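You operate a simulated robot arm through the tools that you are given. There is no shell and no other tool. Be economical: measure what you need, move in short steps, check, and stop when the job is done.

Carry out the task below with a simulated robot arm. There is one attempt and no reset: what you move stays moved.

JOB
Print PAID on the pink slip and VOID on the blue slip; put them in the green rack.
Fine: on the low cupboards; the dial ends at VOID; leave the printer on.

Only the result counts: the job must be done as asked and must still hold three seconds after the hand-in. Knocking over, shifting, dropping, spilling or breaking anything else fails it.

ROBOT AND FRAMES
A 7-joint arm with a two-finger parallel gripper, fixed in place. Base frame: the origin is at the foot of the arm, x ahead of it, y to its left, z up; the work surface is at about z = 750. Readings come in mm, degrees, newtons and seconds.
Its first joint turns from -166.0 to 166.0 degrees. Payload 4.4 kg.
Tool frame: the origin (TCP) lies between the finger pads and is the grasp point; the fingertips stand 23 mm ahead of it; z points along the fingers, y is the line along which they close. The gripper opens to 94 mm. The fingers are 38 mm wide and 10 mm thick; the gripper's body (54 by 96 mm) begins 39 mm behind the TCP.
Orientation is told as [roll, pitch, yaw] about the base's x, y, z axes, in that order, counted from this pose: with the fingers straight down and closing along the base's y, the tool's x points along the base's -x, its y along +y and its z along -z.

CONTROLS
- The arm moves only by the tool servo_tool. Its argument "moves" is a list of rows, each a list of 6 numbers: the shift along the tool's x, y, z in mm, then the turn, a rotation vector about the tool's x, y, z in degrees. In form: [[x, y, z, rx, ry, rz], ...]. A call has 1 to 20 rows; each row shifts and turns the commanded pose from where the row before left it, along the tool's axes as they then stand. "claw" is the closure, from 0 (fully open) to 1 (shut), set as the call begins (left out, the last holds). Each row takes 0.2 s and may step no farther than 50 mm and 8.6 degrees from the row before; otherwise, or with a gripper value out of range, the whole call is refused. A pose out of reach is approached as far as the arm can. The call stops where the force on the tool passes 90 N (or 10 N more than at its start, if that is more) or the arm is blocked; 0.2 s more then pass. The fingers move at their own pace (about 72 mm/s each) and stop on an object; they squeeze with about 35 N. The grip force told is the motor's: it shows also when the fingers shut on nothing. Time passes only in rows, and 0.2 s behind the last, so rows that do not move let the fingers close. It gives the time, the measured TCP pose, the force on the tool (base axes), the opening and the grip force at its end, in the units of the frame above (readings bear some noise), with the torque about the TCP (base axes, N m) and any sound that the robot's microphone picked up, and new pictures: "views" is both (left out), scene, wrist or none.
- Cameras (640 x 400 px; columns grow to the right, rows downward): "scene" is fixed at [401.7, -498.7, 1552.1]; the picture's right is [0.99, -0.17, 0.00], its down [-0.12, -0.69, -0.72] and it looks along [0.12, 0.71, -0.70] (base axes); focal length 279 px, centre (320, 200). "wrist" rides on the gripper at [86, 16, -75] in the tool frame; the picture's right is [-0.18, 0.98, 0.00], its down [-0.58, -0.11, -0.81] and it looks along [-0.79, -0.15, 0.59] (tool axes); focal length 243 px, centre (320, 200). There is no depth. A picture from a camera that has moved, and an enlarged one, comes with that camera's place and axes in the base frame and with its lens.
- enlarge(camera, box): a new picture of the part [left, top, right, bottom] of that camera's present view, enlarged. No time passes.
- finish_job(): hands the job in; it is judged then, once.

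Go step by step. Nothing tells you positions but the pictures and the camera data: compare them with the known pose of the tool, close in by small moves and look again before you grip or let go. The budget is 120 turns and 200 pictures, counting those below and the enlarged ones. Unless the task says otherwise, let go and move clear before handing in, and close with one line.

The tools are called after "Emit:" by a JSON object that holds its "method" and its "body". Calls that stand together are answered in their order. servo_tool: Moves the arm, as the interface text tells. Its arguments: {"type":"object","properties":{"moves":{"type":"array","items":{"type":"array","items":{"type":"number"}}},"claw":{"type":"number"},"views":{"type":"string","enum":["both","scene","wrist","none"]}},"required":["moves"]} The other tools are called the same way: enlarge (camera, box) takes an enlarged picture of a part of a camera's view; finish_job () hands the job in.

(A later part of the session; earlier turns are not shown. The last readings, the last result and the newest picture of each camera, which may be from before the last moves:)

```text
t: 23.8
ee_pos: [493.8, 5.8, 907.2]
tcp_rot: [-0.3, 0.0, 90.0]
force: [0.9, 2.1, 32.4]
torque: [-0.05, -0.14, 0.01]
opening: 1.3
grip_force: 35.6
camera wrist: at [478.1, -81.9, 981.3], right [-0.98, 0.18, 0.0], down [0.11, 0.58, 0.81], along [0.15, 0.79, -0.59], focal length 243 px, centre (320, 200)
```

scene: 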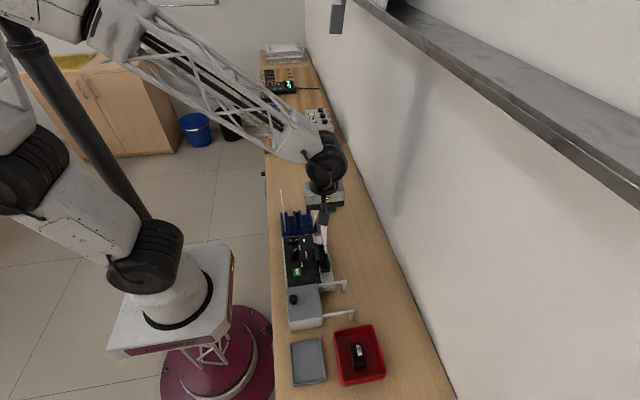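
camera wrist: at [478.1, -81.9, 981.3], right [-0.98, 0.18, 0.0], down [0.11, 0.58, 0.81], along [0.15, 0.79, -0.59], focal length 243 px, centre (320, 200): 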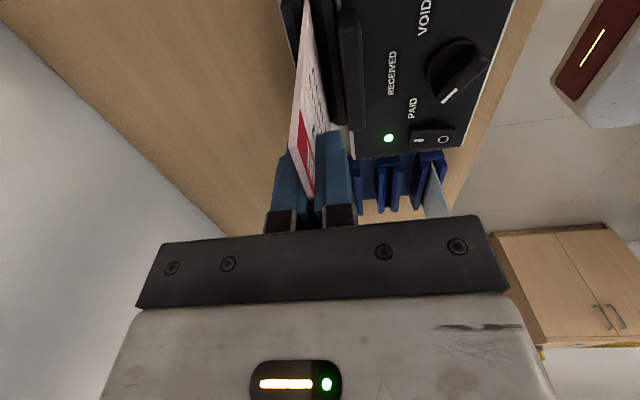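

The slip is seated on the slot floor. I'll release it and lift away.

Emit:
{"method": "servo_tool", "body": {"moves": [[0, 0, -1, 0, 0, 0], [0, 0, 0, 0, 0, 0], [0, 0, 0, 0, 0, 0], [0, 0, -30, 0, 0, 0], [0, 0, -40, 0, 0, 0], [0, 0, 0, 0, 0, 0]], "claw": 0.5}}

Emit:
{"method": "enlarge", "body": {"camera": "scene", "box": [280, 220, 376, 280]}}

```text
t: 25.2
ee_pos: [496.6, 7.0, 978.9]
tcp_rot: [0.0, -0.1, 89.9]
force: [0.1, 0.5, -0.5]
torque: [0.0, 0.05, -0.01]
opening: 46.7
grip_force: 0.0
camera wrist: at [479.3, -80.8, 1051.9], right [-0.98, 0.18, 0.0], down [0.11, 0.58, 0.81], along [0.15, 0.79, -0.59], focal length 243 px, centre (320, 200)
```

scene: 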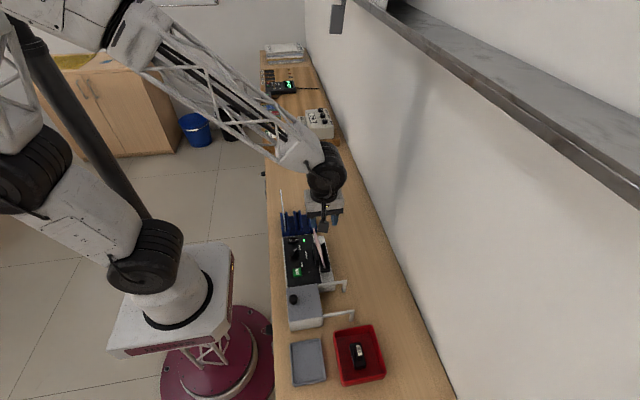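
wrist: 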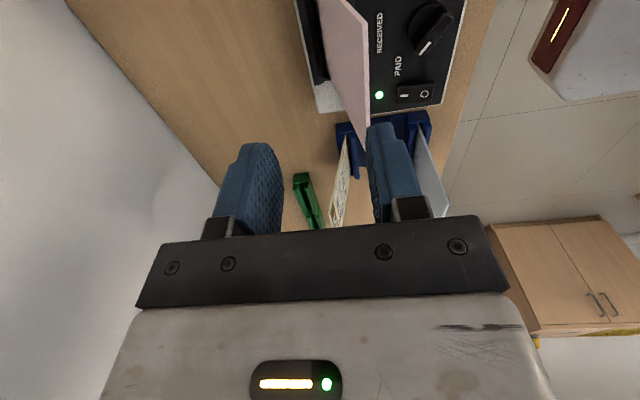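

```text
6.67 times, centred on (328, 250) of scene
camera zoom: at [401.7, -498.7, 1552.1], right [0.99, -0.17, 0.0], down [-0.12, -0.69, -0.72], along [0.12, 0.71, -0.7], focal length 1859 px, centre (267, -133)
```

zoom: 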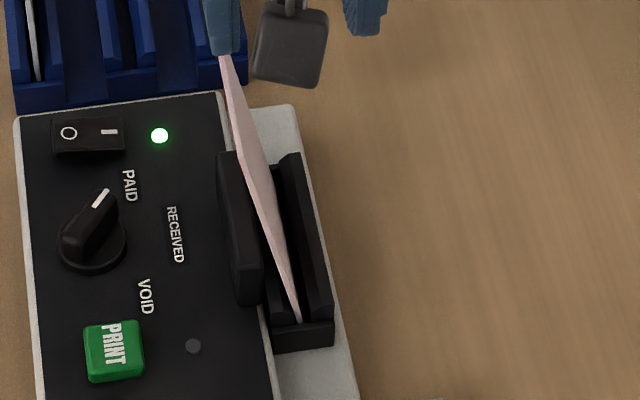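

The slip stands in the slot leaning slightly toward the print head, clear of the button. Now I'll close the claw, go above PRINT and look.

Emit:
{"method": "servo_tool", "body": {"moves": [[0, 0, -15, 0, 0, 0], [17, 30, 0, 0, 0, 0], [17, 30, 0, 0, 0, 0], [16, 30, 0, 0, 0, 0], [0, 0, 40, 0, 0, 0], [0, 0, 40, 0, 0, 0], [0, 0, 40, 0, 0, 0], [0, 0, 12, 0, 0, 0], [0, 0, 0, 0, 0, 0]], "claw": 1}}

Emit:
{"method": "enlarge", "body": {"camera": "scene", "box": [270, 220, 366, 280]}}

```text
t: 27.2
ee_pos: [407.7, -45.4, 860.5]
tcp_rot: [-0.2, 0.0, 90.0]
force: [-0.7, -0.2, 0.3]
torque: [0.04, 0.0, 0.0]
opening: 0.1
grip_force: 35.2
camera wrist: at [390.9, -132.7, 933.5], right [-0.98, 0.18, 0.0], down [0.11, 0.58, 0.81], along [0.15, 0.79, -0.59], focal length 243 px, centre (320, 200)
```

scene: 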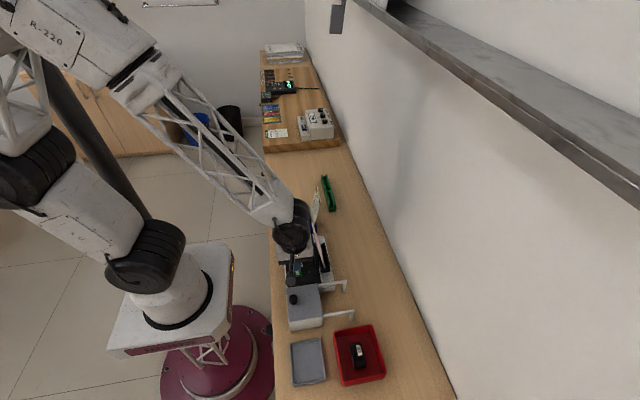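
wrist: 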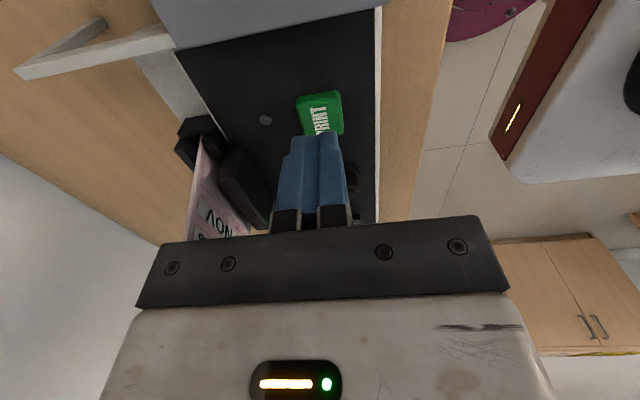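

```text
6.67 times, centred on (318, 250) of scene
camera zoom: at [401.7, -498.7, 1552.1], right [0.99, -0.17, 0.0], down [-0.12, -0.69, -0.72], along [0.12, 0.71, -0.7], focal length 1859 px, centre (333, -133)
```

zoom: 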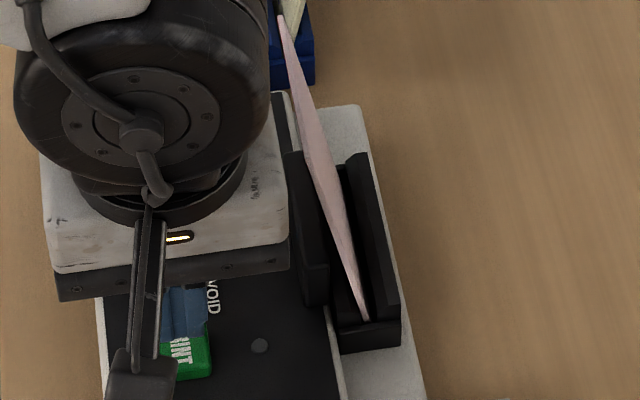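

The fingertips are above the button. I'll shift 3 mm in -y and press gently.

Emit:
{"method": "servo_tool", "body": {"moves": [[3, 0, 6, 0, 0, 0], [0, 0, 6, 0, 0, 0], [0, 0, 3, 0, 0, 0], [0, 0, 2, 0, 0, 0], [0, 0, 2, 0, 0, 0], [0, 0, 0, 0, 0, 0]], "views": "wrist"}}

```text
t: 28.6
ee_pos: [405.0, -48.6, 841.5]
tcp_rot: [-0.1, 0.0, 90.0]
force: [-0.6, 0.0, -0.7]
torque: [0.02, -0.01, 0.0]
opening: 0.0
grip_force: 34.9
camera wrist: at [388.6, -135.0, 915.4], right [-0.98, 0.18, 0.0], down [0.11, 0.58, 0.81], along [0.15, 0.79, -0.59], focal length 243 px, centre (320, 200)
```

wrist: 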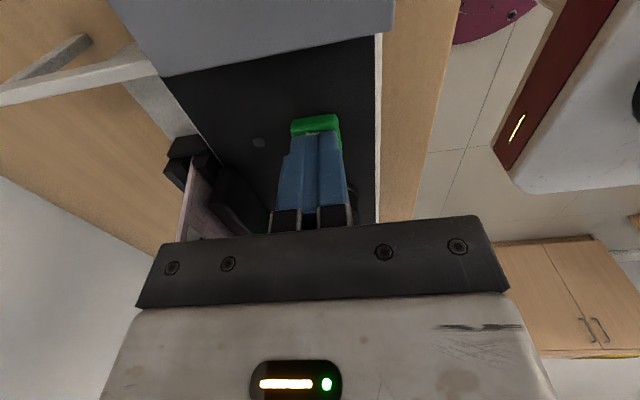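

There is no contact yet and the fingers cover the button, so I'll continue pressing down.

Emit:
{"method": "servo_tool", "body": {"moves": [[0, 0, 2, 0, 0, 0], [0, 0, 1.5, 0, 0, 0], [0, 0, 1.5, 0, 0, 0], [0, 0, 0, 0, 0, 0]], "views": "wrist"}}

```text
t: 29.6
ee_pos: [404.7, -48.7, 836.9]
tcp_rot: [-0.1, -0.1, 90.0]
force: [-0.6, 0.7, -0.7]
torque: [0.04, 0.0, 0.0]
opening: 0.0
grip_force: 35.2
camera wrist: at [388.2, -135.2, 910.6], right [-0.98, 0.18, 0.0], down [0.11, 0.58, 0.81], along [0.15, 0.79, -0.59], focal length 243 px, centre (320, 200)
```

wrist: 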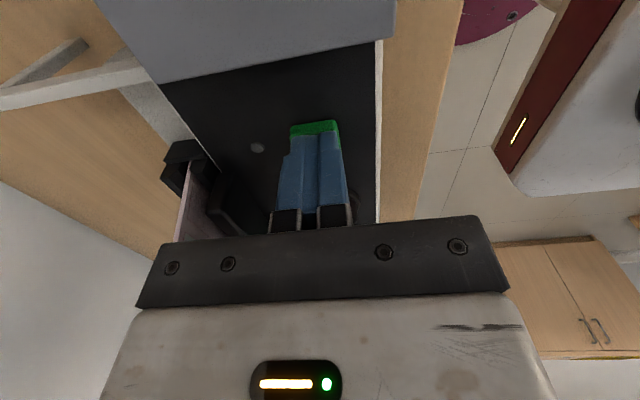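

Emit:
{"method": "servo_tool", "body": {"moves": [[0, 0, 1.5, 0, 0, 0], [0, 0, 1.5, 0, 0, 0], [0, 0, 0, 0, 0, 0]], "views": "none"}}

Emit:
{"method": "servo_tool", "body": {"moves": [[0, 0, 1.5, 0, 0, 0], [0, 0, 1, 0, 0, 0], [0, 0, 0, 0, 0, 0]], "views": "wrist"}}

```text
t: 30.4
ee_pos: [406.1, -47.9, 833.3]
tcp_rot: [-0.2, 0.1, 90.0]
force: [1.2, -0.7, 0.7]
torque: [-0.03, 0.02, 0.02]
opening: 0.0
grip_force: 34.9
```

```text
t: 31.2
ee_pos: [404.3, -48.8, 831.5]
tcp_rot: [-0.1, -0.1, 90.0]
force: [-0.6, 0.9, 3.0]
torque: [0.03, 0.02, -0.01]
opening: 0.1
grip_force: 34.6
heard: click
camera wrist: at [388.1, -135.7, 905.1], right [-0.98, 0.18, 0.0], down [0.11, 0.58, 0.81], along [0.15, 0.79, -0.59], focal length 243 px, centre (320, 200)
```

wrist: 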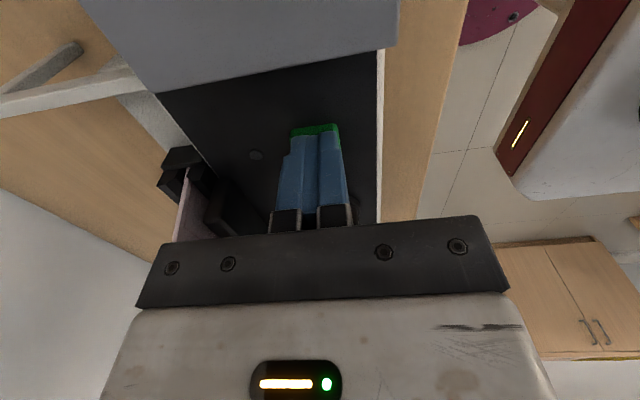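

I heard a click. I'll release the button, wait, and look for the result.

Emit:
{"method": "servo_tool", "body": {"moves": [[0, 0, -6, 0, 0, 0], [0, 0, -20, 0, 0, 0], [0, 0, -40, 0, 0, 0], [0, 0, -40, 0, 0, 0], [0, 0, -45, 0, 0, 0], [30, 30, 0, 0, 0, 0], [30, 40, 0, 0, 0, 0], [0, 0, 0, 0, 0, 0]]}}

Emit:
{"method": "enlarge", "body": {"camera": "scene", "box": [280, 220, 376, 280]}}

Emit:
{"method": "enlarge", "body": {"camera": "wrist", "box": [180, 30, 372, 150]}}

```text
t: 33.0
ee_pos: [334.2, -108.8, 982.3]
tcp_rot: [-0.1, -0.1, 90.0]
force: [0.4, 0.6, -0.2]
torque: [0.01, 0.01, 0.01]
opening: 0.0
grip_force: 34.9
camera wrist: at [316.6, -195.3, 1056.6], right [-0.98, 0.18, 0.0], down [0.11, 0.58, 0.81], along [0.15, 0.79, -0.59], focal length 243 px, centre (320, 200)
```

scene: 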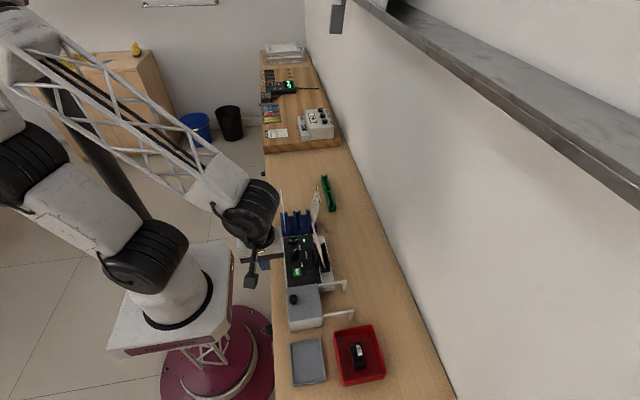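
wrist: 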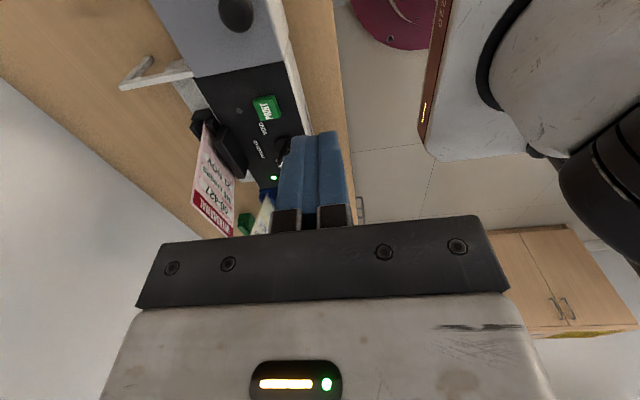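

```text
6.67 times, centred on (328, 250) of scene
camera zoom: at [401.7, -498.7, 1552.1], right [0.99, -0.17, 0.0], down [-0.12, -0.69, -0.72], along [0.12, 0.71, -0.7], focal length 1859 px, centre (267, -133)
```

zoom: 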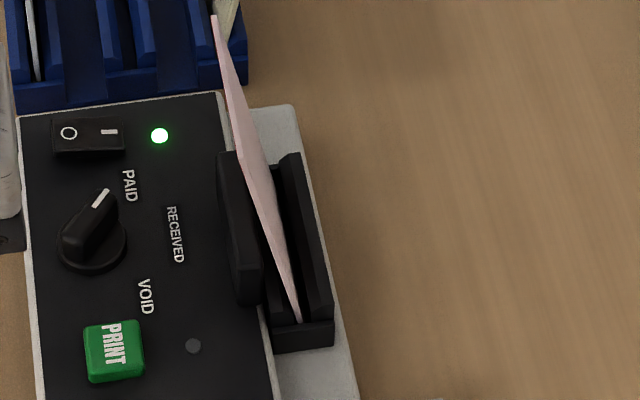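

```text
3.33 times, centred on (276, 90) of wrist
camera zoom: at [316.6, -195.3, 1056.6], right [-0.98, 0.18, 0.0], down [0.11, 0.58, 0.81], along [0.15, 0.79, -0.59], focal length 809 px, centre (467, 567)
```

zoom: 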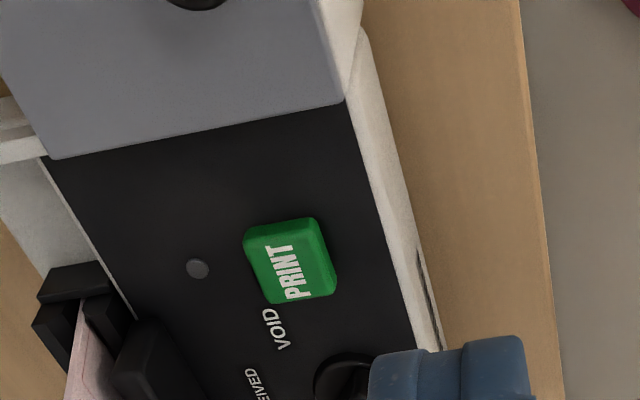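

I can't tell whether it printed, because the BANK USE area is inside the slot. I'll re-grip the slip, opening wide so the fingers bring it upright at the slot centre, and lift it to look.

Emit:
{"method": "servo_tool", "body": {"moves": [[-28.4, -40, 0, 0, 0, 0], [-28.4, -40, 0, 0, 0, 0], [-28.4, -40, 0, 0, 0, 0], [-28.4, -40, 0, 0, 0, 0], [0, 0, 0, 0, 0, 0]], "claw": 0}}

```text
t: 34.2
ee_pos: [492.7, 6.2, 983.0]
tcp_rot: [-0.2, 0.0, 90.0]
force: [-0.1, 0.0, -0.6]
torque: [-0.01, -0.01, 0.0]
opening: 94.0
grip_force: 0.2
camera wrist: at [476.6, -81.0, 1057.2], right [-0.98, 0.18, 0.0], down [0.11, 0.58, 0.81], along [0.15, 0.79, -0.59], focal length 243 px, centre (320, 200)
```

scene: 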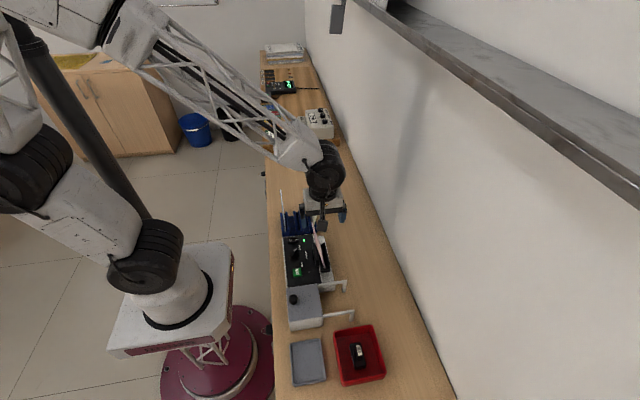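
wrist: 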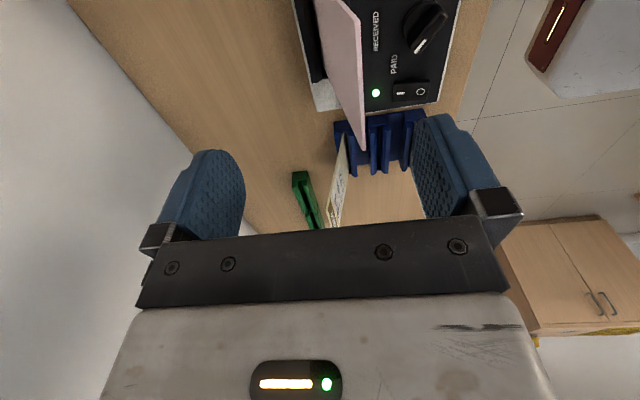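

The slip lies inside the wide-open fingers. I'll descend and close.

Emit:
{"method": "servo_tool", "body": {"moves": [[0, 0, 25, 0, 0, 0], [0, 0, 25, 0, 0, 0], [0, 0, 20, 0, 0, 0], [0, 0, 0, 0, 0, 0]], "views": "wrist"}}

Emit:
{"method": "servo_tool", "body": {"moves": [[0, 0, 0, 0, 0, 0], [0, 0, 0, 0, 0, 0], [0, 0, 0, 0, 0, 0], [0, 0, 0, 0, 0, 0], [0, 0, 0, 0, 0, 0]], "claw": 1}}

```text
t: 35.2
ee_pos: [492.3, 4.1, 912.3]
tcp_rot: [-0.1, 0.0, 90.0]
force: [0.0, -0.2, 0.6]
torque: [0.0, -0.02, 0.01]
opening: 93.9
grip_force: 0.1
camera wrist: at [476.2, -82.7, 987.1], right [-0.98, 0.18, 0.0], down [0.11, 0.58, 0.81], along [0.15, 0.79, -0.59], focal length 243 px, centre (320, 200)
```

wrist: 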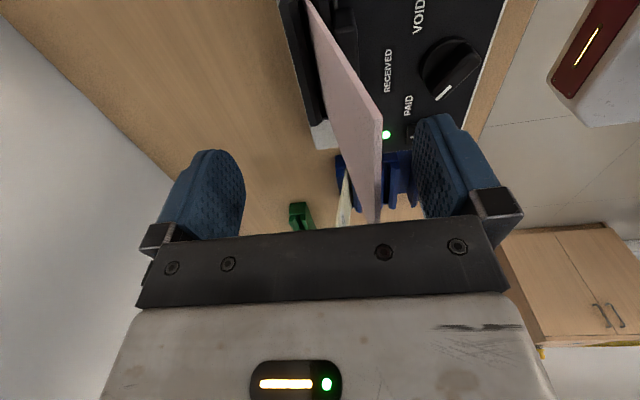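

```text
t: 36.4
ee_pos: [492.1, 5.8, 913.0]
tcp_rot: [-0.1, 0.0, 90.0]
force: [0.3, 0.3, -0.7]
torque: [0.04, -0.02, 0.0]
opening: 1.7
grip_force: 35.0
camera wrist: at [476.3, -82.7, 987.3], right [-0.98, 0.18, 0.0], down [0.11, 0.58, 0.81], along [0.15, 0.79, -0.59], focal length 243 px, centre (320, 200)
```

scene: 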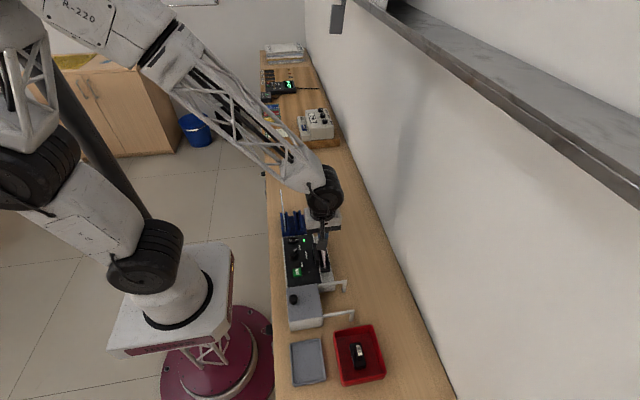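
wrist: 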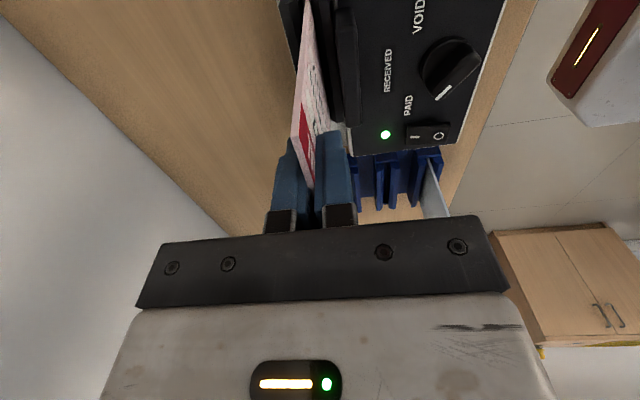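

Gripped upright. I'll lift it clear and turn it partly toward the scene camera to read it.

Emit:
{"method": "servo_tool", "body": {"moves": [[0, 0, -20, 0, 0, 0], [0, 0, -30, 0, 0, 0], [0, 0, -40, 0, 0, 0], [0, 0, -30, 0, 0, 0], [0, 0, 0, 0, 0, -8.5], [0, 0, 0, 0, 0, -8.5], [0, 0, 0, 0, 0, -8.5], [0, 0, 0, 0, 0, -8.5], [0, 0, 0, 0, 0, 0]], "views": "scene"}}

Emit:
{"method": "enlarge", "body": {"camera": "scene", "box": [296, 200, 360, 240]}}

```text
t: 38.4
ee_pos: [493.8, 6.2, 1033.1]
tcp_rot: [-0.1, 0.1, 124.1]
force: [-0.4, -0.3, -0.3]
torque: [0.0, 0.0, -0.02]
opening: 1.5
grip_force: 35.2
```

scene: 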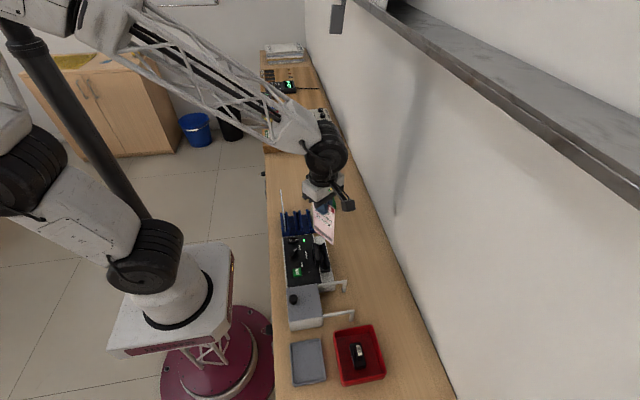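

```text
10.00 times, centred on (328, 220) of scene
camera zoom: at [401.7, -498.7, 1552.1], right [0.99, -0.17, 0.0], down [-0.12, -0.69, -0.72], along [0.12, 0.71, -0.7], focal length 2788 px, centre (240, 0)
```

zoom: 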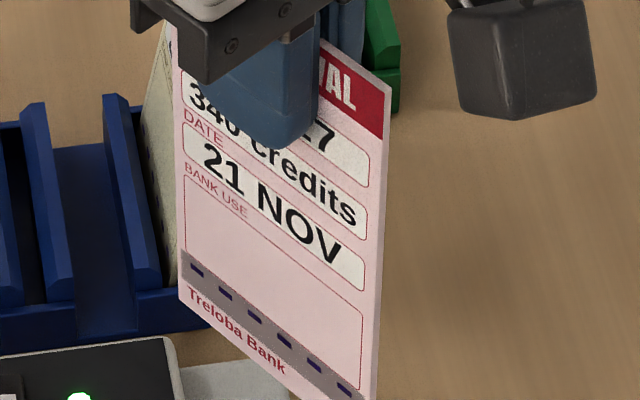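

The slip is still blank in the BANK USE box, so the press did not print. The second lamp stayed dark, so the slip probably was not detected while leaning. I'll turn back, reinsert it and watch that lamp while I hold it.

Emit:
{"method": "servo_tool", "body": {"moves": [[0, 0, 0, 0, 0, 8.5], [0, 0, 0, 0, 0, 8.5], [0, 0, 0, 0, 0, 8.5], [0, 0, 0, 0, 0, 8.5], [0, -1.5, 20, 0, 0, 0], [0, 0, 25, 0, 0, 0], [0, 0, 25, 0, 0, 0], [0, 0, 0, 0, 0, 0]], "views": "none"}}

Emit:
{"method": "enlarge", "body": {"camera": "scene", "box": [304, 250, 344, 275]}}

```text
t: 40.2
ee_pos: [495.2, 4.4, 962.6]
tcp_rot: [-0.1, 0.0, 90.0]
force: [-0.4, 0.8, 0.0]
torque: [0.02, -0.02, 0.0]
opening: 1.7
grip_force: 35.2
```

```text
16.00 times, centred on (324, 262) of scene
camera zoom: at [401.7, -498.7, 1552.1], right [0.99, -0.17, 0.0], down [-0.12, -0.69, -0.72], along [0.12, 0.71, -0.7], focal length 4461 px, centre (256, -800)
```

zoom: 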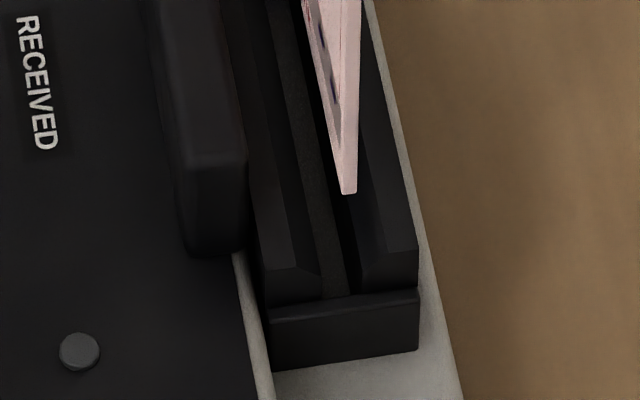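

The slip is about 1.2 mm too far in +x, so I'll correct that and lower it in.

Emit:
{"method": "servo_tool", "body": {"moves": [[0, 1.2, 0, 0, 0, 0], [0, 0, 10, 0, 0, 0], [0, 0, 10, 0, 0, 0], [0, 0, 10, 0, 0, 0], [0, 0, 8, 0, 0, 0], [0, 0, 5, 0, 0, 0], [0, 0, 0, 0, 0, 0]], "views": "none"}}

Emit:
{"method": "enlarge", "body": {"camera": "scene", "box": [294, 240, 342, 270]}}

```text
t: 41.8
ee_pos: [495.6, 6.6, 920.4]
tcp_rot: [-0.1, 0.1, 90.0]
force: [0.5, 0.5, -0.5]
torque: [0.01, -0.02, 0.01]
opening: 1.6
grip_force: 35.1
```

```text
13.33 times, centred on (318, 255) of scene
camera zoom: at [401.7, -498.7, 1552.1], right [0.99, -0.17, 0.0], down [-0.12, -0.69, -0.72], along [0.12, 0.71, -0.7], focal length 3718 px, centre (347, -533)
```

zoom: 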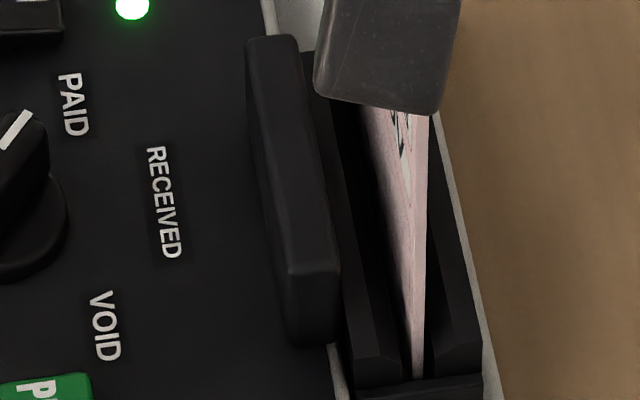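

Nearly seated. I'll step down to contact and watch the lamp.

Emit:
{"method": "servo_tool", "body": {"moves": [[0, 0, 3, 0, 0, 0], [0, 0, 2, 0, 0, 0], [0, 0, 2, 0, 0, 0], [0, 0, 0, 0, 0, 0]], "views": "none"}}

Emit:
{"method": "enlarge", "body": {"camera": "scene", "box": [280, 240, 344, 280]}}

```text
t: 42.8
ee_pos: [495.0, 5.9, 914.5]
tcp_rot: [-0.2, 0.0, 90.0]
force: [-0.5, -0.3, 3.9]
torque: [0.05, 0.05, 0.0]
opening: 1.8
grip_force: 35.2
```

```text
10.00 times, centred on (312, 260) of scene
camera zoom: at [401.7, -498.7, 1552.1], right [0.99, -0.17, 0.0], down [-0.12, -0.69, -0.72], along [0.12, 0.71, -0.7], focal length 2788 px, centre (400, -400)
```

zoom: 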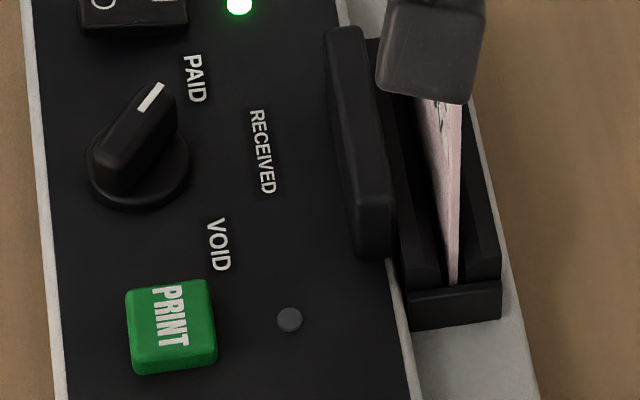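

It touches the floor but the lamp is still dark. I'll press it fully down and then slide it toward the near end stop to see if the lamp reacts.

Emit:
{"method": "servo_tool", "body": {"moves": [[0, 0, 1.5, 0, 0, 0], [0, 0, 0, 0, 0, 0], [0, 0, -2, 0, 0, 0], [1.5, 0, 0, 0, 0, 0], [1.5, 0, 0, 0, 0, 0], [0, 0, 0, 0, 0, 0]], "views": "none"}}

Emit:
{"method": "enlarge", "body": {"camera": "scene", "box": [280, 240, 344, 280]}}

```text
t: 44.2
ee_pos: [496.3, 2.4, 913.3]
tcp_rot: [-0.1, 0.1, 90.0]
force: [-0.8, 1.0, 4.9]
torque: [0.07, 0.04, -0.06]
opening: 1.8
grip_force: 35.0
```

```text
10.00 times, centred on (312, 260) of scene
camera zoom: at [401.7, -498.7, 1552.1], right [0.99, -0.17, 0.0], down [-0.12, -0.69, -0.72], along [0.12, 0.71, -0.7], focal length 2788 px, centre (400, -400)
```

zoom: 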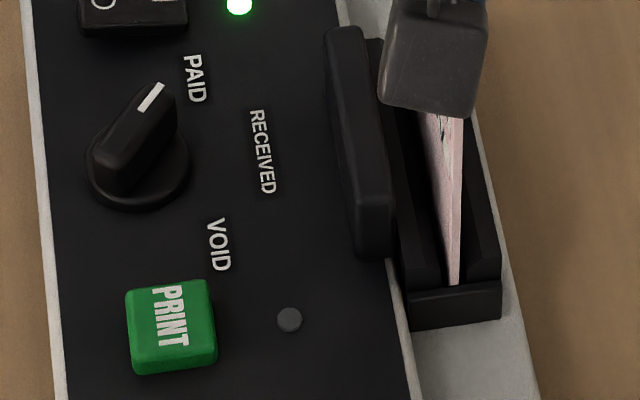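

The lamp is still dark. I'll nudge the slip against the near stop and release it there, then inspect the rest of the equipment. The "OLD" part in the red tray looks like a spent cartridge.

Emit:
{"method": "servo_tool", "body": {"moves": [[1.5, 0, 0, 0, 0, 0], [1.5, 0, 0, 0, 0, 0], [0, 0, 0, 0, 0, 0]], "views": "none"}}

```text
t: 45.0
ee_pos: [496.0, 0.9, 914.3]
tcp_rot: [-0.2, 0.0, 90.0]
force: [-0.4, 7.1, -0.9]
torque: [0.84, 0.1, -0.04]
opening: 1.9
grip_force: 35.0
```

The slip touches the stop. I'll back off a hair, release it, lift away and look at the red tray item and the grey box.

Emit:
{"method": "servo_tool", "body": {"moves": [[-0.8, 0, 1.5, 0, 0, 0], [0, 0, 0, 0, 0, 0]], "views": "none"}}

Emit:
{"method": "servo_tool", "body": {"moves": [[0, 0, 0, 0, 0, 0], [0, 0, 0, 0, 0, 0], [0, 0, -30, 0, 0, 0], [0, 0, -45, 0, 0, 0], [0, 0, -45, 0, 0, 0], [40, 10, 0, 0, 0, 0], [40, 10, 0, 0, 0, 0], [40, 10, 0, 0, 0, 0], [40, 10, 0, 0, 0, 0], [40, 10, 0, 0, 0, 0], [0, 0, 0, 0, 0, 0]], "claw": 0.5}}

Emit:
{"method": "enlarge", "body": {"camera": "scene", "box": [330, 325, 390, 385]}}

Emit:
{"method": "enlarge", "body": {"camera": "wrist", "box": [160, 0, 400, 150]}}

Emit:
{"method": "enlarge", "body": {"camera": "scene", "box": [280, 230, 344, 270]}}

```text
t: 45.6
ee_pos: [495.8, 0.8, 912.1]
tcp_rot: [-0.2, 0.0, 90.1]
force: [-1.0, 1.1, 22.0]
torque: [-0.84, 0.1, 0.0]
opening: 1.4
grip_force: 35.0
```

```text
t: 48.0
ee_pos: [442.8, -198.4, 1034.2]
tcp_rot: [-0.1, 0.1, 89.9]
force: [-0.7, -0.1, 0.0]
torque: [-0.03, -0.01, 0.02]
opening: 47.3
grip_force: 0.0
camera wrist: at [425.8, -286.3, 1107.0], right [-0.98, 0.18, 0.0], down [0.11, 0.58, 0.81], along [0.15, 0.79, -0.59], focal length 243 px, centre (320, 200)
```

scene: 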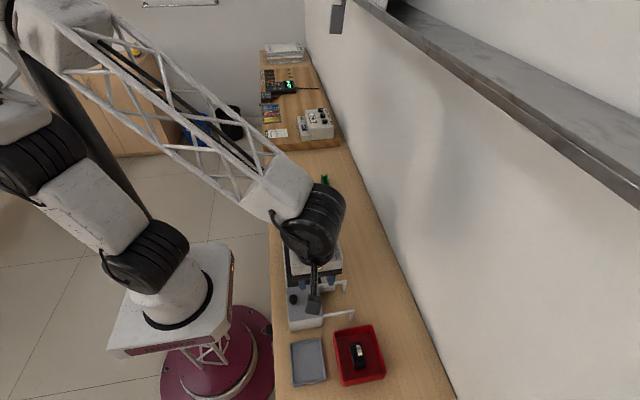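
wrist: 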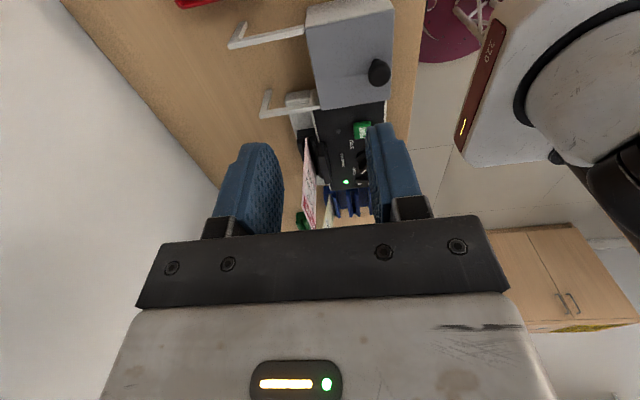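

```text
6.67 times, centred on (360, 355) of scene
camera zoom: at [401.7, -498.7, 1552.1], right [0.99, -0.17, 0.0], down [-0.12, -0.69, -0.72], along [0.12, 0.71, -0.7], focal length 1859 px, centre (53, -833)
```

zoom: 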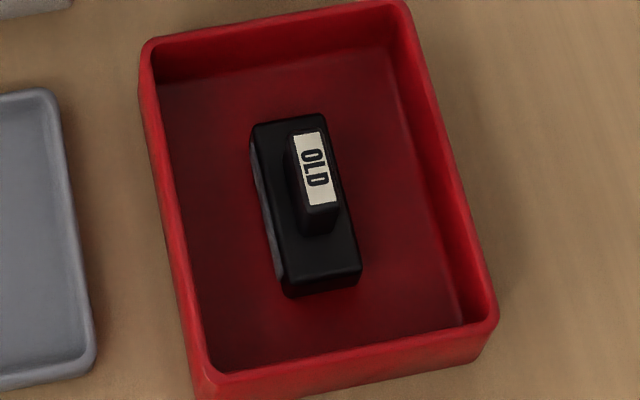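

```text
2.67 times, centred on (280, 75) of wrist
camera zoom: at [425.8, -286.3, 1107.0], right [-0.98, 0.18, 0.0], down [0.11, 0.58, 0.81], along [0.15, 0.79, -0.59], focal length 647 px, centre (427, 533)
```

zoom: 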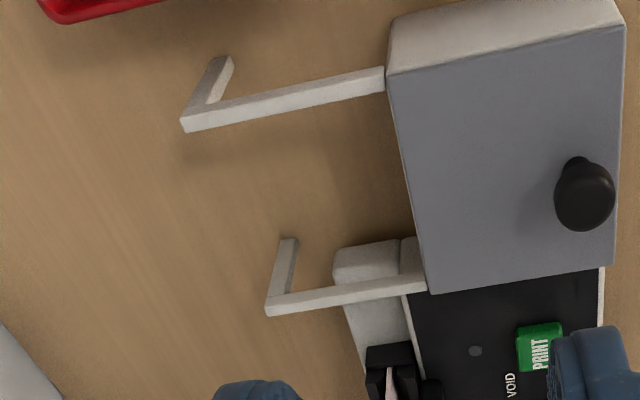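

```text
10.00 times, centred on (312, 250) of scene
camera zoom: at [401.7, -498.7, 1552.1], right [0.99, -0.17, 0.0], down [-0.12, -0.69, -0.72], along [0.12, 0.71, -0.7], focal length 2788 px, centre (400, -300)
```

zoom: 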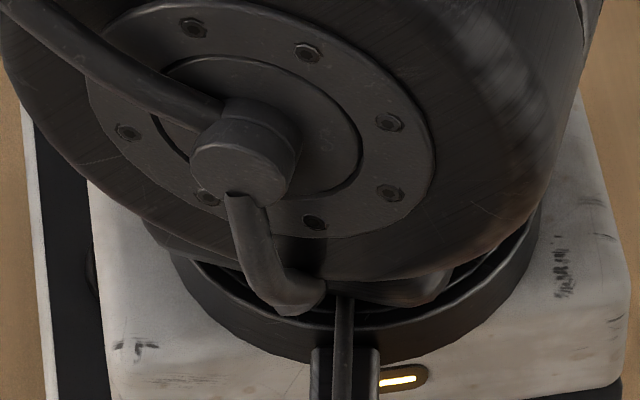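

The grey box is part of the printer, a lidded bay, and "OLD" looks like a removed cartridge. Before opening anything I'll retry PRINT with the slip in this position.

Emit:
{"method": "servo_tool", "body": {"moves": [[0, 38, 0, 0, 0, 0], [-38, 0, 0, 0, 0, 0], [-38, 0, 0, 0, 0, 0], [-38, 0, 0, 0, 0, 0], [-36, 0, 0, 0, 0, 0], [0, 0, 45, 0, 0, 0], [0, 0, 45, 0, 0, 0], [0, 0, 45, 0, 0, 0], [0, 0, 45, 0, 0, 0], [0, 0, 12, 0, 0, 0], [0, 0, 0, 0, 0, 0]], "claw": 1, "views": "wrist"}}

Emit:
{"method": "enlarge", "body": {"camera": "scene", "box": [280, 225, 344, 265]}}

```text
t: 50.4
ee_pos: [407.1, -46.0, 839.4]
tcp_rot: [-0.1, 0.0, 89.9]
force: [0.1, -0.1, 0.5]
torque: [0.0, 0.01, 0.02]
opening: 0.1
grip_force: 34.7
camera wrist: at [390.7, -133.9, 914.2], right [-0.98, 0.18, 0.0], down [0.11, 0.58, 0.81], along [0.15, 0.79, -0.59], focal length 243 px, centre (320, 200)
```

wrist: 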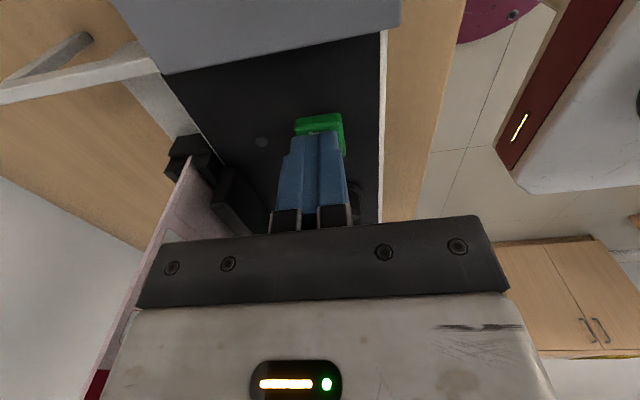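

```text
10.00 times, centred on (312, 245) of scene
camera zoom: at [401.7, -498.7, 1552.1], right [0.99, -0.17, 0.0], down [-0.12, -0.69, -0.72], along [0.12, 0.71, -0.7], focal length 2788 px, centre (400, -250)
```

zoom: 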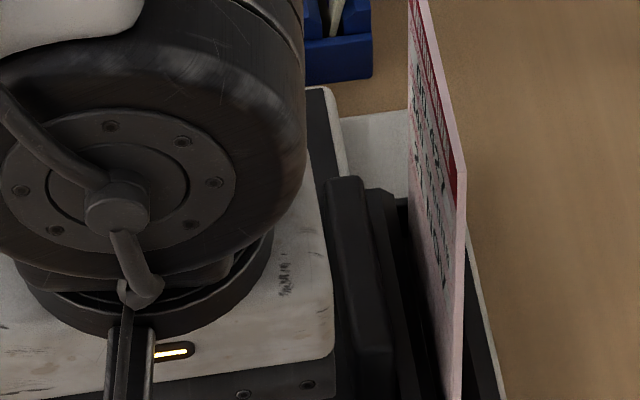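

The slip now leans slightly the other way. I'll press PRINT again and hold it a moment.

Emit:
{"method": "servo_tool", "body": {"moves": [[0, 0, 4, 0, 0, 0], [0, 0, 2, 0, 0, 0], [0, 0, 2, 0, 0, 0], [0, 0, 1, 0, 0, 0], [0, 0, 0.5, 0, 0, 0], [0, 0, 0, 0, 0, 0], [0, 0, 0, 0, 0, 0]], "views": "wrist"}}

Emit:
{"method": "servo_tool", "body": {"moves": [[0, 0, 0.5, 0, 0, 0], [0, 0, 0.5, 0, 0, 0], [0, 0, 0, 0, 0, 0], [0, 0, 0, 0, 0, 0], [0, 0, 0, 0, 0, 0]], "views": "wrist"}}

```text
t: 52.0
ee_pos: [407.4, -49.8, 830.7]
tcp_rot: [-0.1, 0.1, 90.0]
force: [-1.2, -0.6, 3.5]
torque: [0.03, 0.07, -0.01]
opening: 0.0
grip_force: 35.2
heard: click
camera wrist: at [391.2, -136.3, 904.0], right [-0.98, 0.18, 0.0], down [0.11, 0.58, 0.81], along [0.15, 0.79, -0.59], focal length 243 px, centre (320, 200)
```

wrist: 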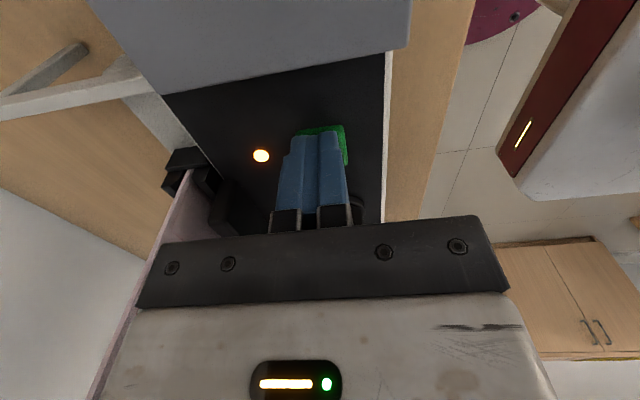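

```text
t: 53.2
ee_pos: [408.0, -48.6, 829.7]
tcp_rot: [-0.2, 0.0, 90.0]
force: [0.8, -1.0, 7.9]
torque: [-0.01, 0.0, -0.02]
opening: 0.2
grip_force: 35.4
camera wrist: at [391.6, -136.1, 903.2], right [-0.98, 0.18, 0.0], down [0.11, 0.58, 0.81], along [0.15, 0.79, -0.59], focal length 243 px, centre (320, 200)
```

wrist: 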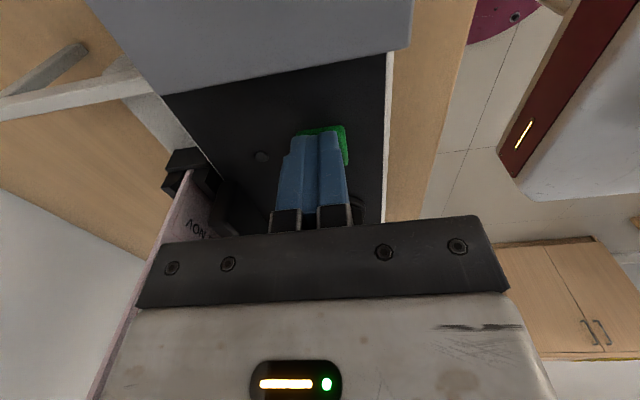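

This time the second lamp flashed amber on the press. I'll lift off, fetch the slip and read it.

Emit:
{"method": "servo_tool", "body": {"moves": [[0, 0, -6, 0, 0, 0], [0, 0, -20, 0, 0, 0], [0, 0, -40, 0, 0, 0], [0, 0, -45, 0, 0, 0], [0, 0, -45, 0, 0, 0], [0, 0, -5, 0, 0, 0], [-17, -30, 0, 0, 0, 0], [-17, -30, 0, 0, 0, 0], [-15, -30, 0, 0, 0, 0], [0, 0, 0, 0, 0, 0]], "claw": 0}}

```text
t: 55.4
ee_pos: [497.9, -1.0, 990.9]
tcp_rot: [-0.1, 0.0, 90.0]
force: [-0.3, -0.8, 0.0]
torque: [-0.03, -0.03, -0.04]
opening: 94.0
grip_force: 0.1
camera wrist: at [481.1, -88.1, 1065.8], right [-0.98, 0.18, 0.0], down [0.11, 0.58, 0.81], along [0.15, 0.79, -0.59], focal length 243 px, centre (320, 200)
```

scene: 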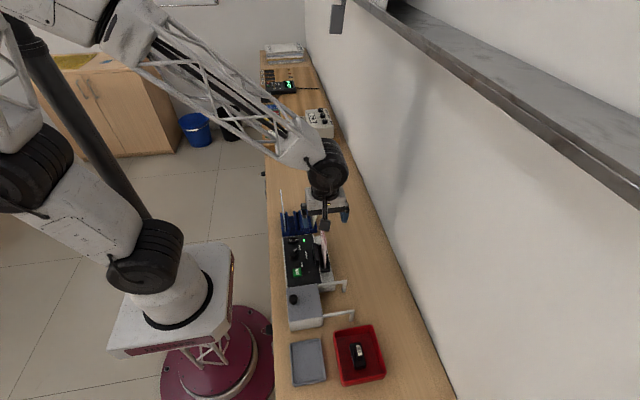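
wrist: 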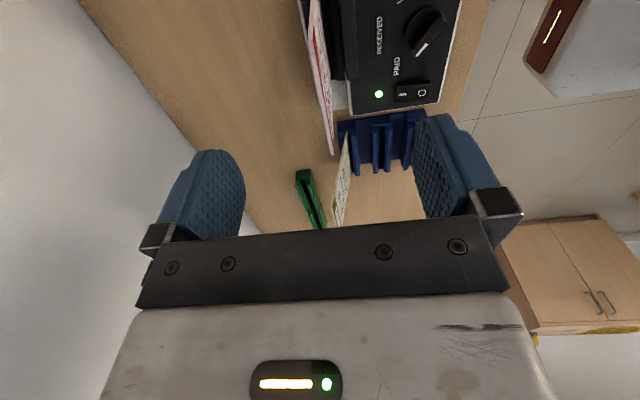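

The slip stands nearly upright. I'll lower, grip and lift it for reading.

Emit:
{"method": "servo_tool", "body": {"moves": [[0, 1.5, 26, 0, 0, 0], [0, 0, 26, 0, 0, 0], [0, 0, 25, 0, 0, 0], [0, 0, 0, 0, 0, 0]], "views": "none"}}

Emit:
{"method": "servo_tool", "body": {"moves": [[0, 0, 0, 0, 0, 0], [0, 0, 0, 0, 0, 0], [0, 0, 0, 0, 0, 0], [0, 0, 0, 0, 0, 0], [0, 0, -20, 0, 0, 0], [0, 0, -40, 0, 0, 0], [0, 0, -45, 0, 0, 0], [0, 0, -20, 0, 0, 0], [0, 0, 0, 0, 0, -8.5], [0, 0, 0, 0, 0, -8.5], [0, 0, 0, 0, 0, -8.5], [0, 0, 0, 0, 0, -8.5], [0, 0, 0, 0, 0, 0]], "claw": 1, "views": "scene"}}

Emit:
{"method": "enlarge", "body": {"camera": "scene", "box": [296, 200, 360, 240]}}

```text
t: 56.4
ee_pos: [494.5, -0.2, 913.7]
tcp_rot: [-0.1, -0.1, 89.9]
force: [0.0, 0.4, 0.3]
torque: [0.0, 0.0, 0.01]
opening: 94.0
grip_force: 0.1
```

```text
t: 59.2
ee_pos: [495.8, -0.6, 1038.5]
tcp_rot: [-0.1, 0.1, 124.1]
force: [0.7, -0.3, -0.5]
torque: [0.01, 0.0, 0.03]
opening: 1.5
grip_force: 35.3
```

scene: 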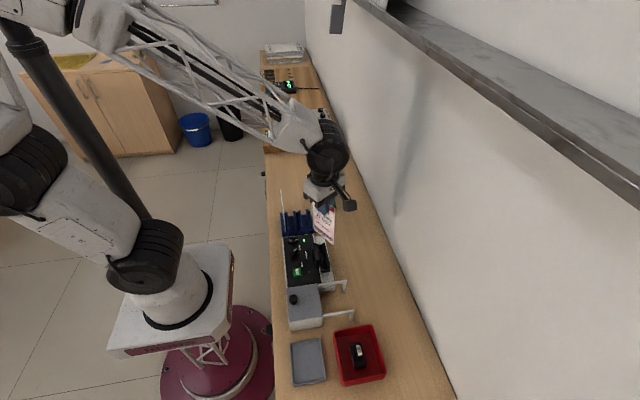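

```text
10.00 times, centred on (328, 220) of scene
camera zoom: at [401.7, -498.7, 1552.1], right [0.99, -0.17, 0.0], down [-0.12, -0.69, -0.72], along [0.12, 0.71, -0.7], focal length 2788 px, centre (240, 0)
```

zoom: 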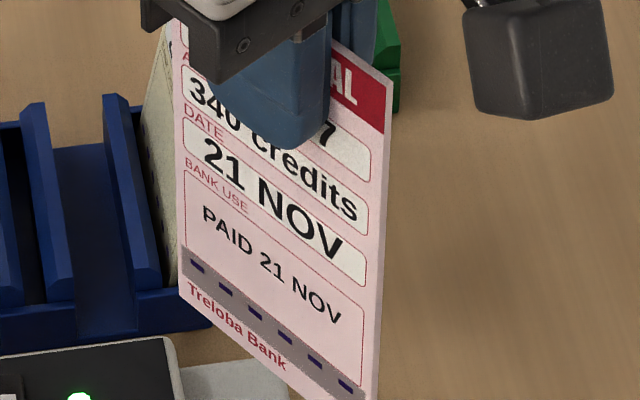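

The slip now reads "PAID 21 NOV", so seating it near the stop worked. Next is the green rack, and I'll measure it.

Emit:
{"method": "enlarge", "body": {"camera": "scene", "box": [306, 168, 354, 198]}}

Emit:
{"method": "enlarge", "body": {"camera": "scene", "box": [306, 188, 354, 218]}}

Emit:
{"method": "servo_tool", "body": {"moves": [[0, 0, 0, 0, 0, 8.5], [0, 0, 0, 0, 0, 8.5], [0, 0, 0, 0, 0, 8.5], [0, 0, 0, 0, 0, 8.5], [0, -40, -10, 0, 0, 0], [0, -40, 0, 0, 0, 0], [-30, 0, 0, 0, 0, 0], [-40, 0, 0, 0, 0, 0], [-40, 0, 0, 0, 0, 0], [0, 0, 0, 0, 0, 0]]}}

```text
13.33 times, centred on (330, 183) of scene
camera zoom: at [401.7, -498.7, 1552.1], right [0.99, -0.17, 0.0], down [-0.12, -0.69, -0.72], along [0.12, 0.71, -0.7], focal length 3718 px, centre (187, 427)
```

zoom: 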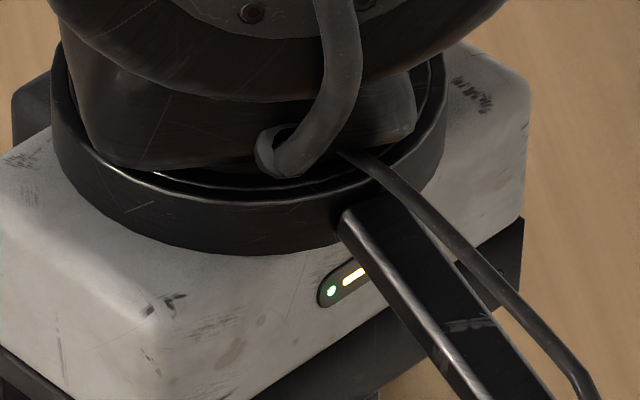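

```text
13.33 times, centred on (330, 203) of scene
camera zoom: at [401.7, -498.7, 1552.1], right [0.99, -0.17, 0.0], down [-0.12, -0.69, -0.72], along [0.12, 0.71, -0.7], focal length 3718 px, centre (187, 160)
```

zoom: 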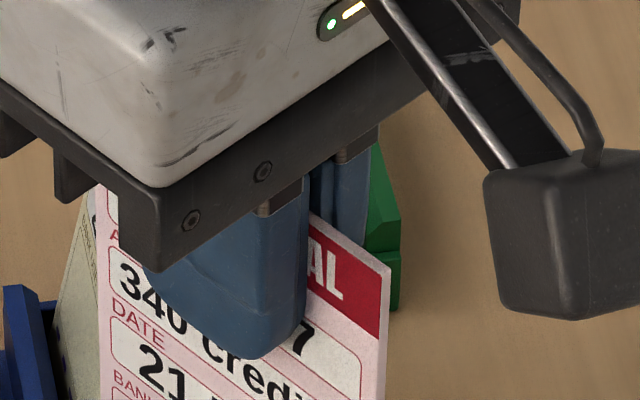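

```text
t: 61.4
ee_pos: [574.3, 109.1, 1050.6]
tcp_rot: [-0.1, 0.0, 90.0]
force: [-0.2, 0.3, 0.2]
torque: [0.01, 0.02, 0.01]
opening: 1.7
grip_force: 35.3
camera wrist: at [558.0, 22.3, 1124.3], right [-0.98, 0.18, 0.0], down [0.11, 0.58, 0.81], along [0.15, 0.79, -0.59], focal length 243 px, centre (320, 200)
```

scene: 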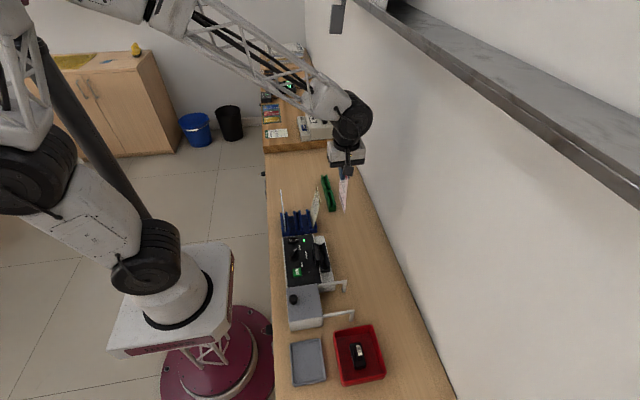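
wrist: 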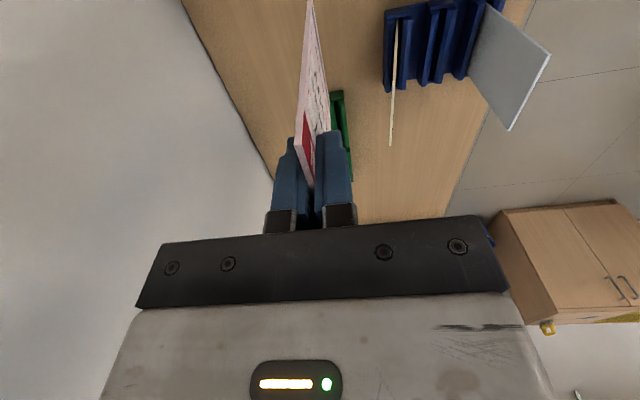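

The rack is now visible in the scene view. I'll enlarge it for exact positions.

Emit:
{"method": "enlarge", "body": {"camera": "scene", "box": [306, 168, 354, 198]}}

Emit:
{"method": "enlarge", "body": {"camera": "scene", "box": [306, 188, 354, 218]}}

```text
13.33 times, centred on (330, 183) of scene
camera zoom: at [401.7, -498.7, 1552.1], right [0.99, -0.17, 0.0], down [-0.12, -0.69, -0.72], along [0.12, 0.71, -0.7], focal length 3718 px, centre (187, 427)
```

zoom: 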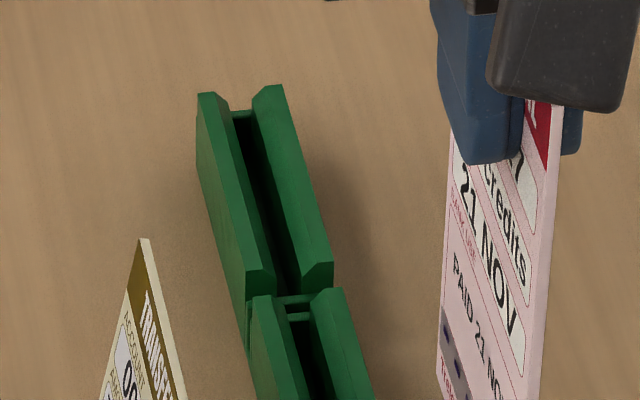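

```text
13.33 times, centred on (330, 203) of scene
camera zoom: at [401.7, -498.7, 1552.1], right [0.99, -0.17, 0.0], down [-0.12, -0.69, -0.72], along [0.12, 0.71, -0.7], focal length 3718 px, centre (187, 160)
```

zoom: 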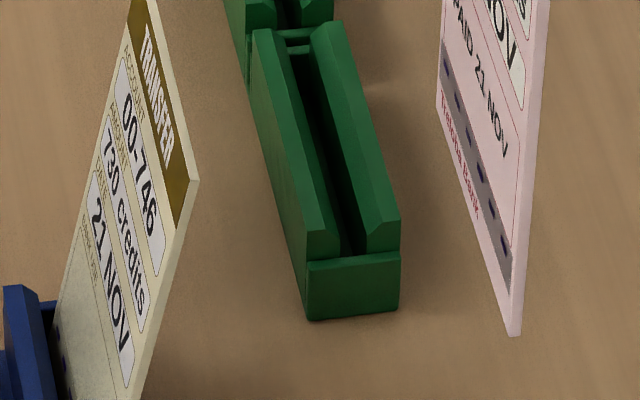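

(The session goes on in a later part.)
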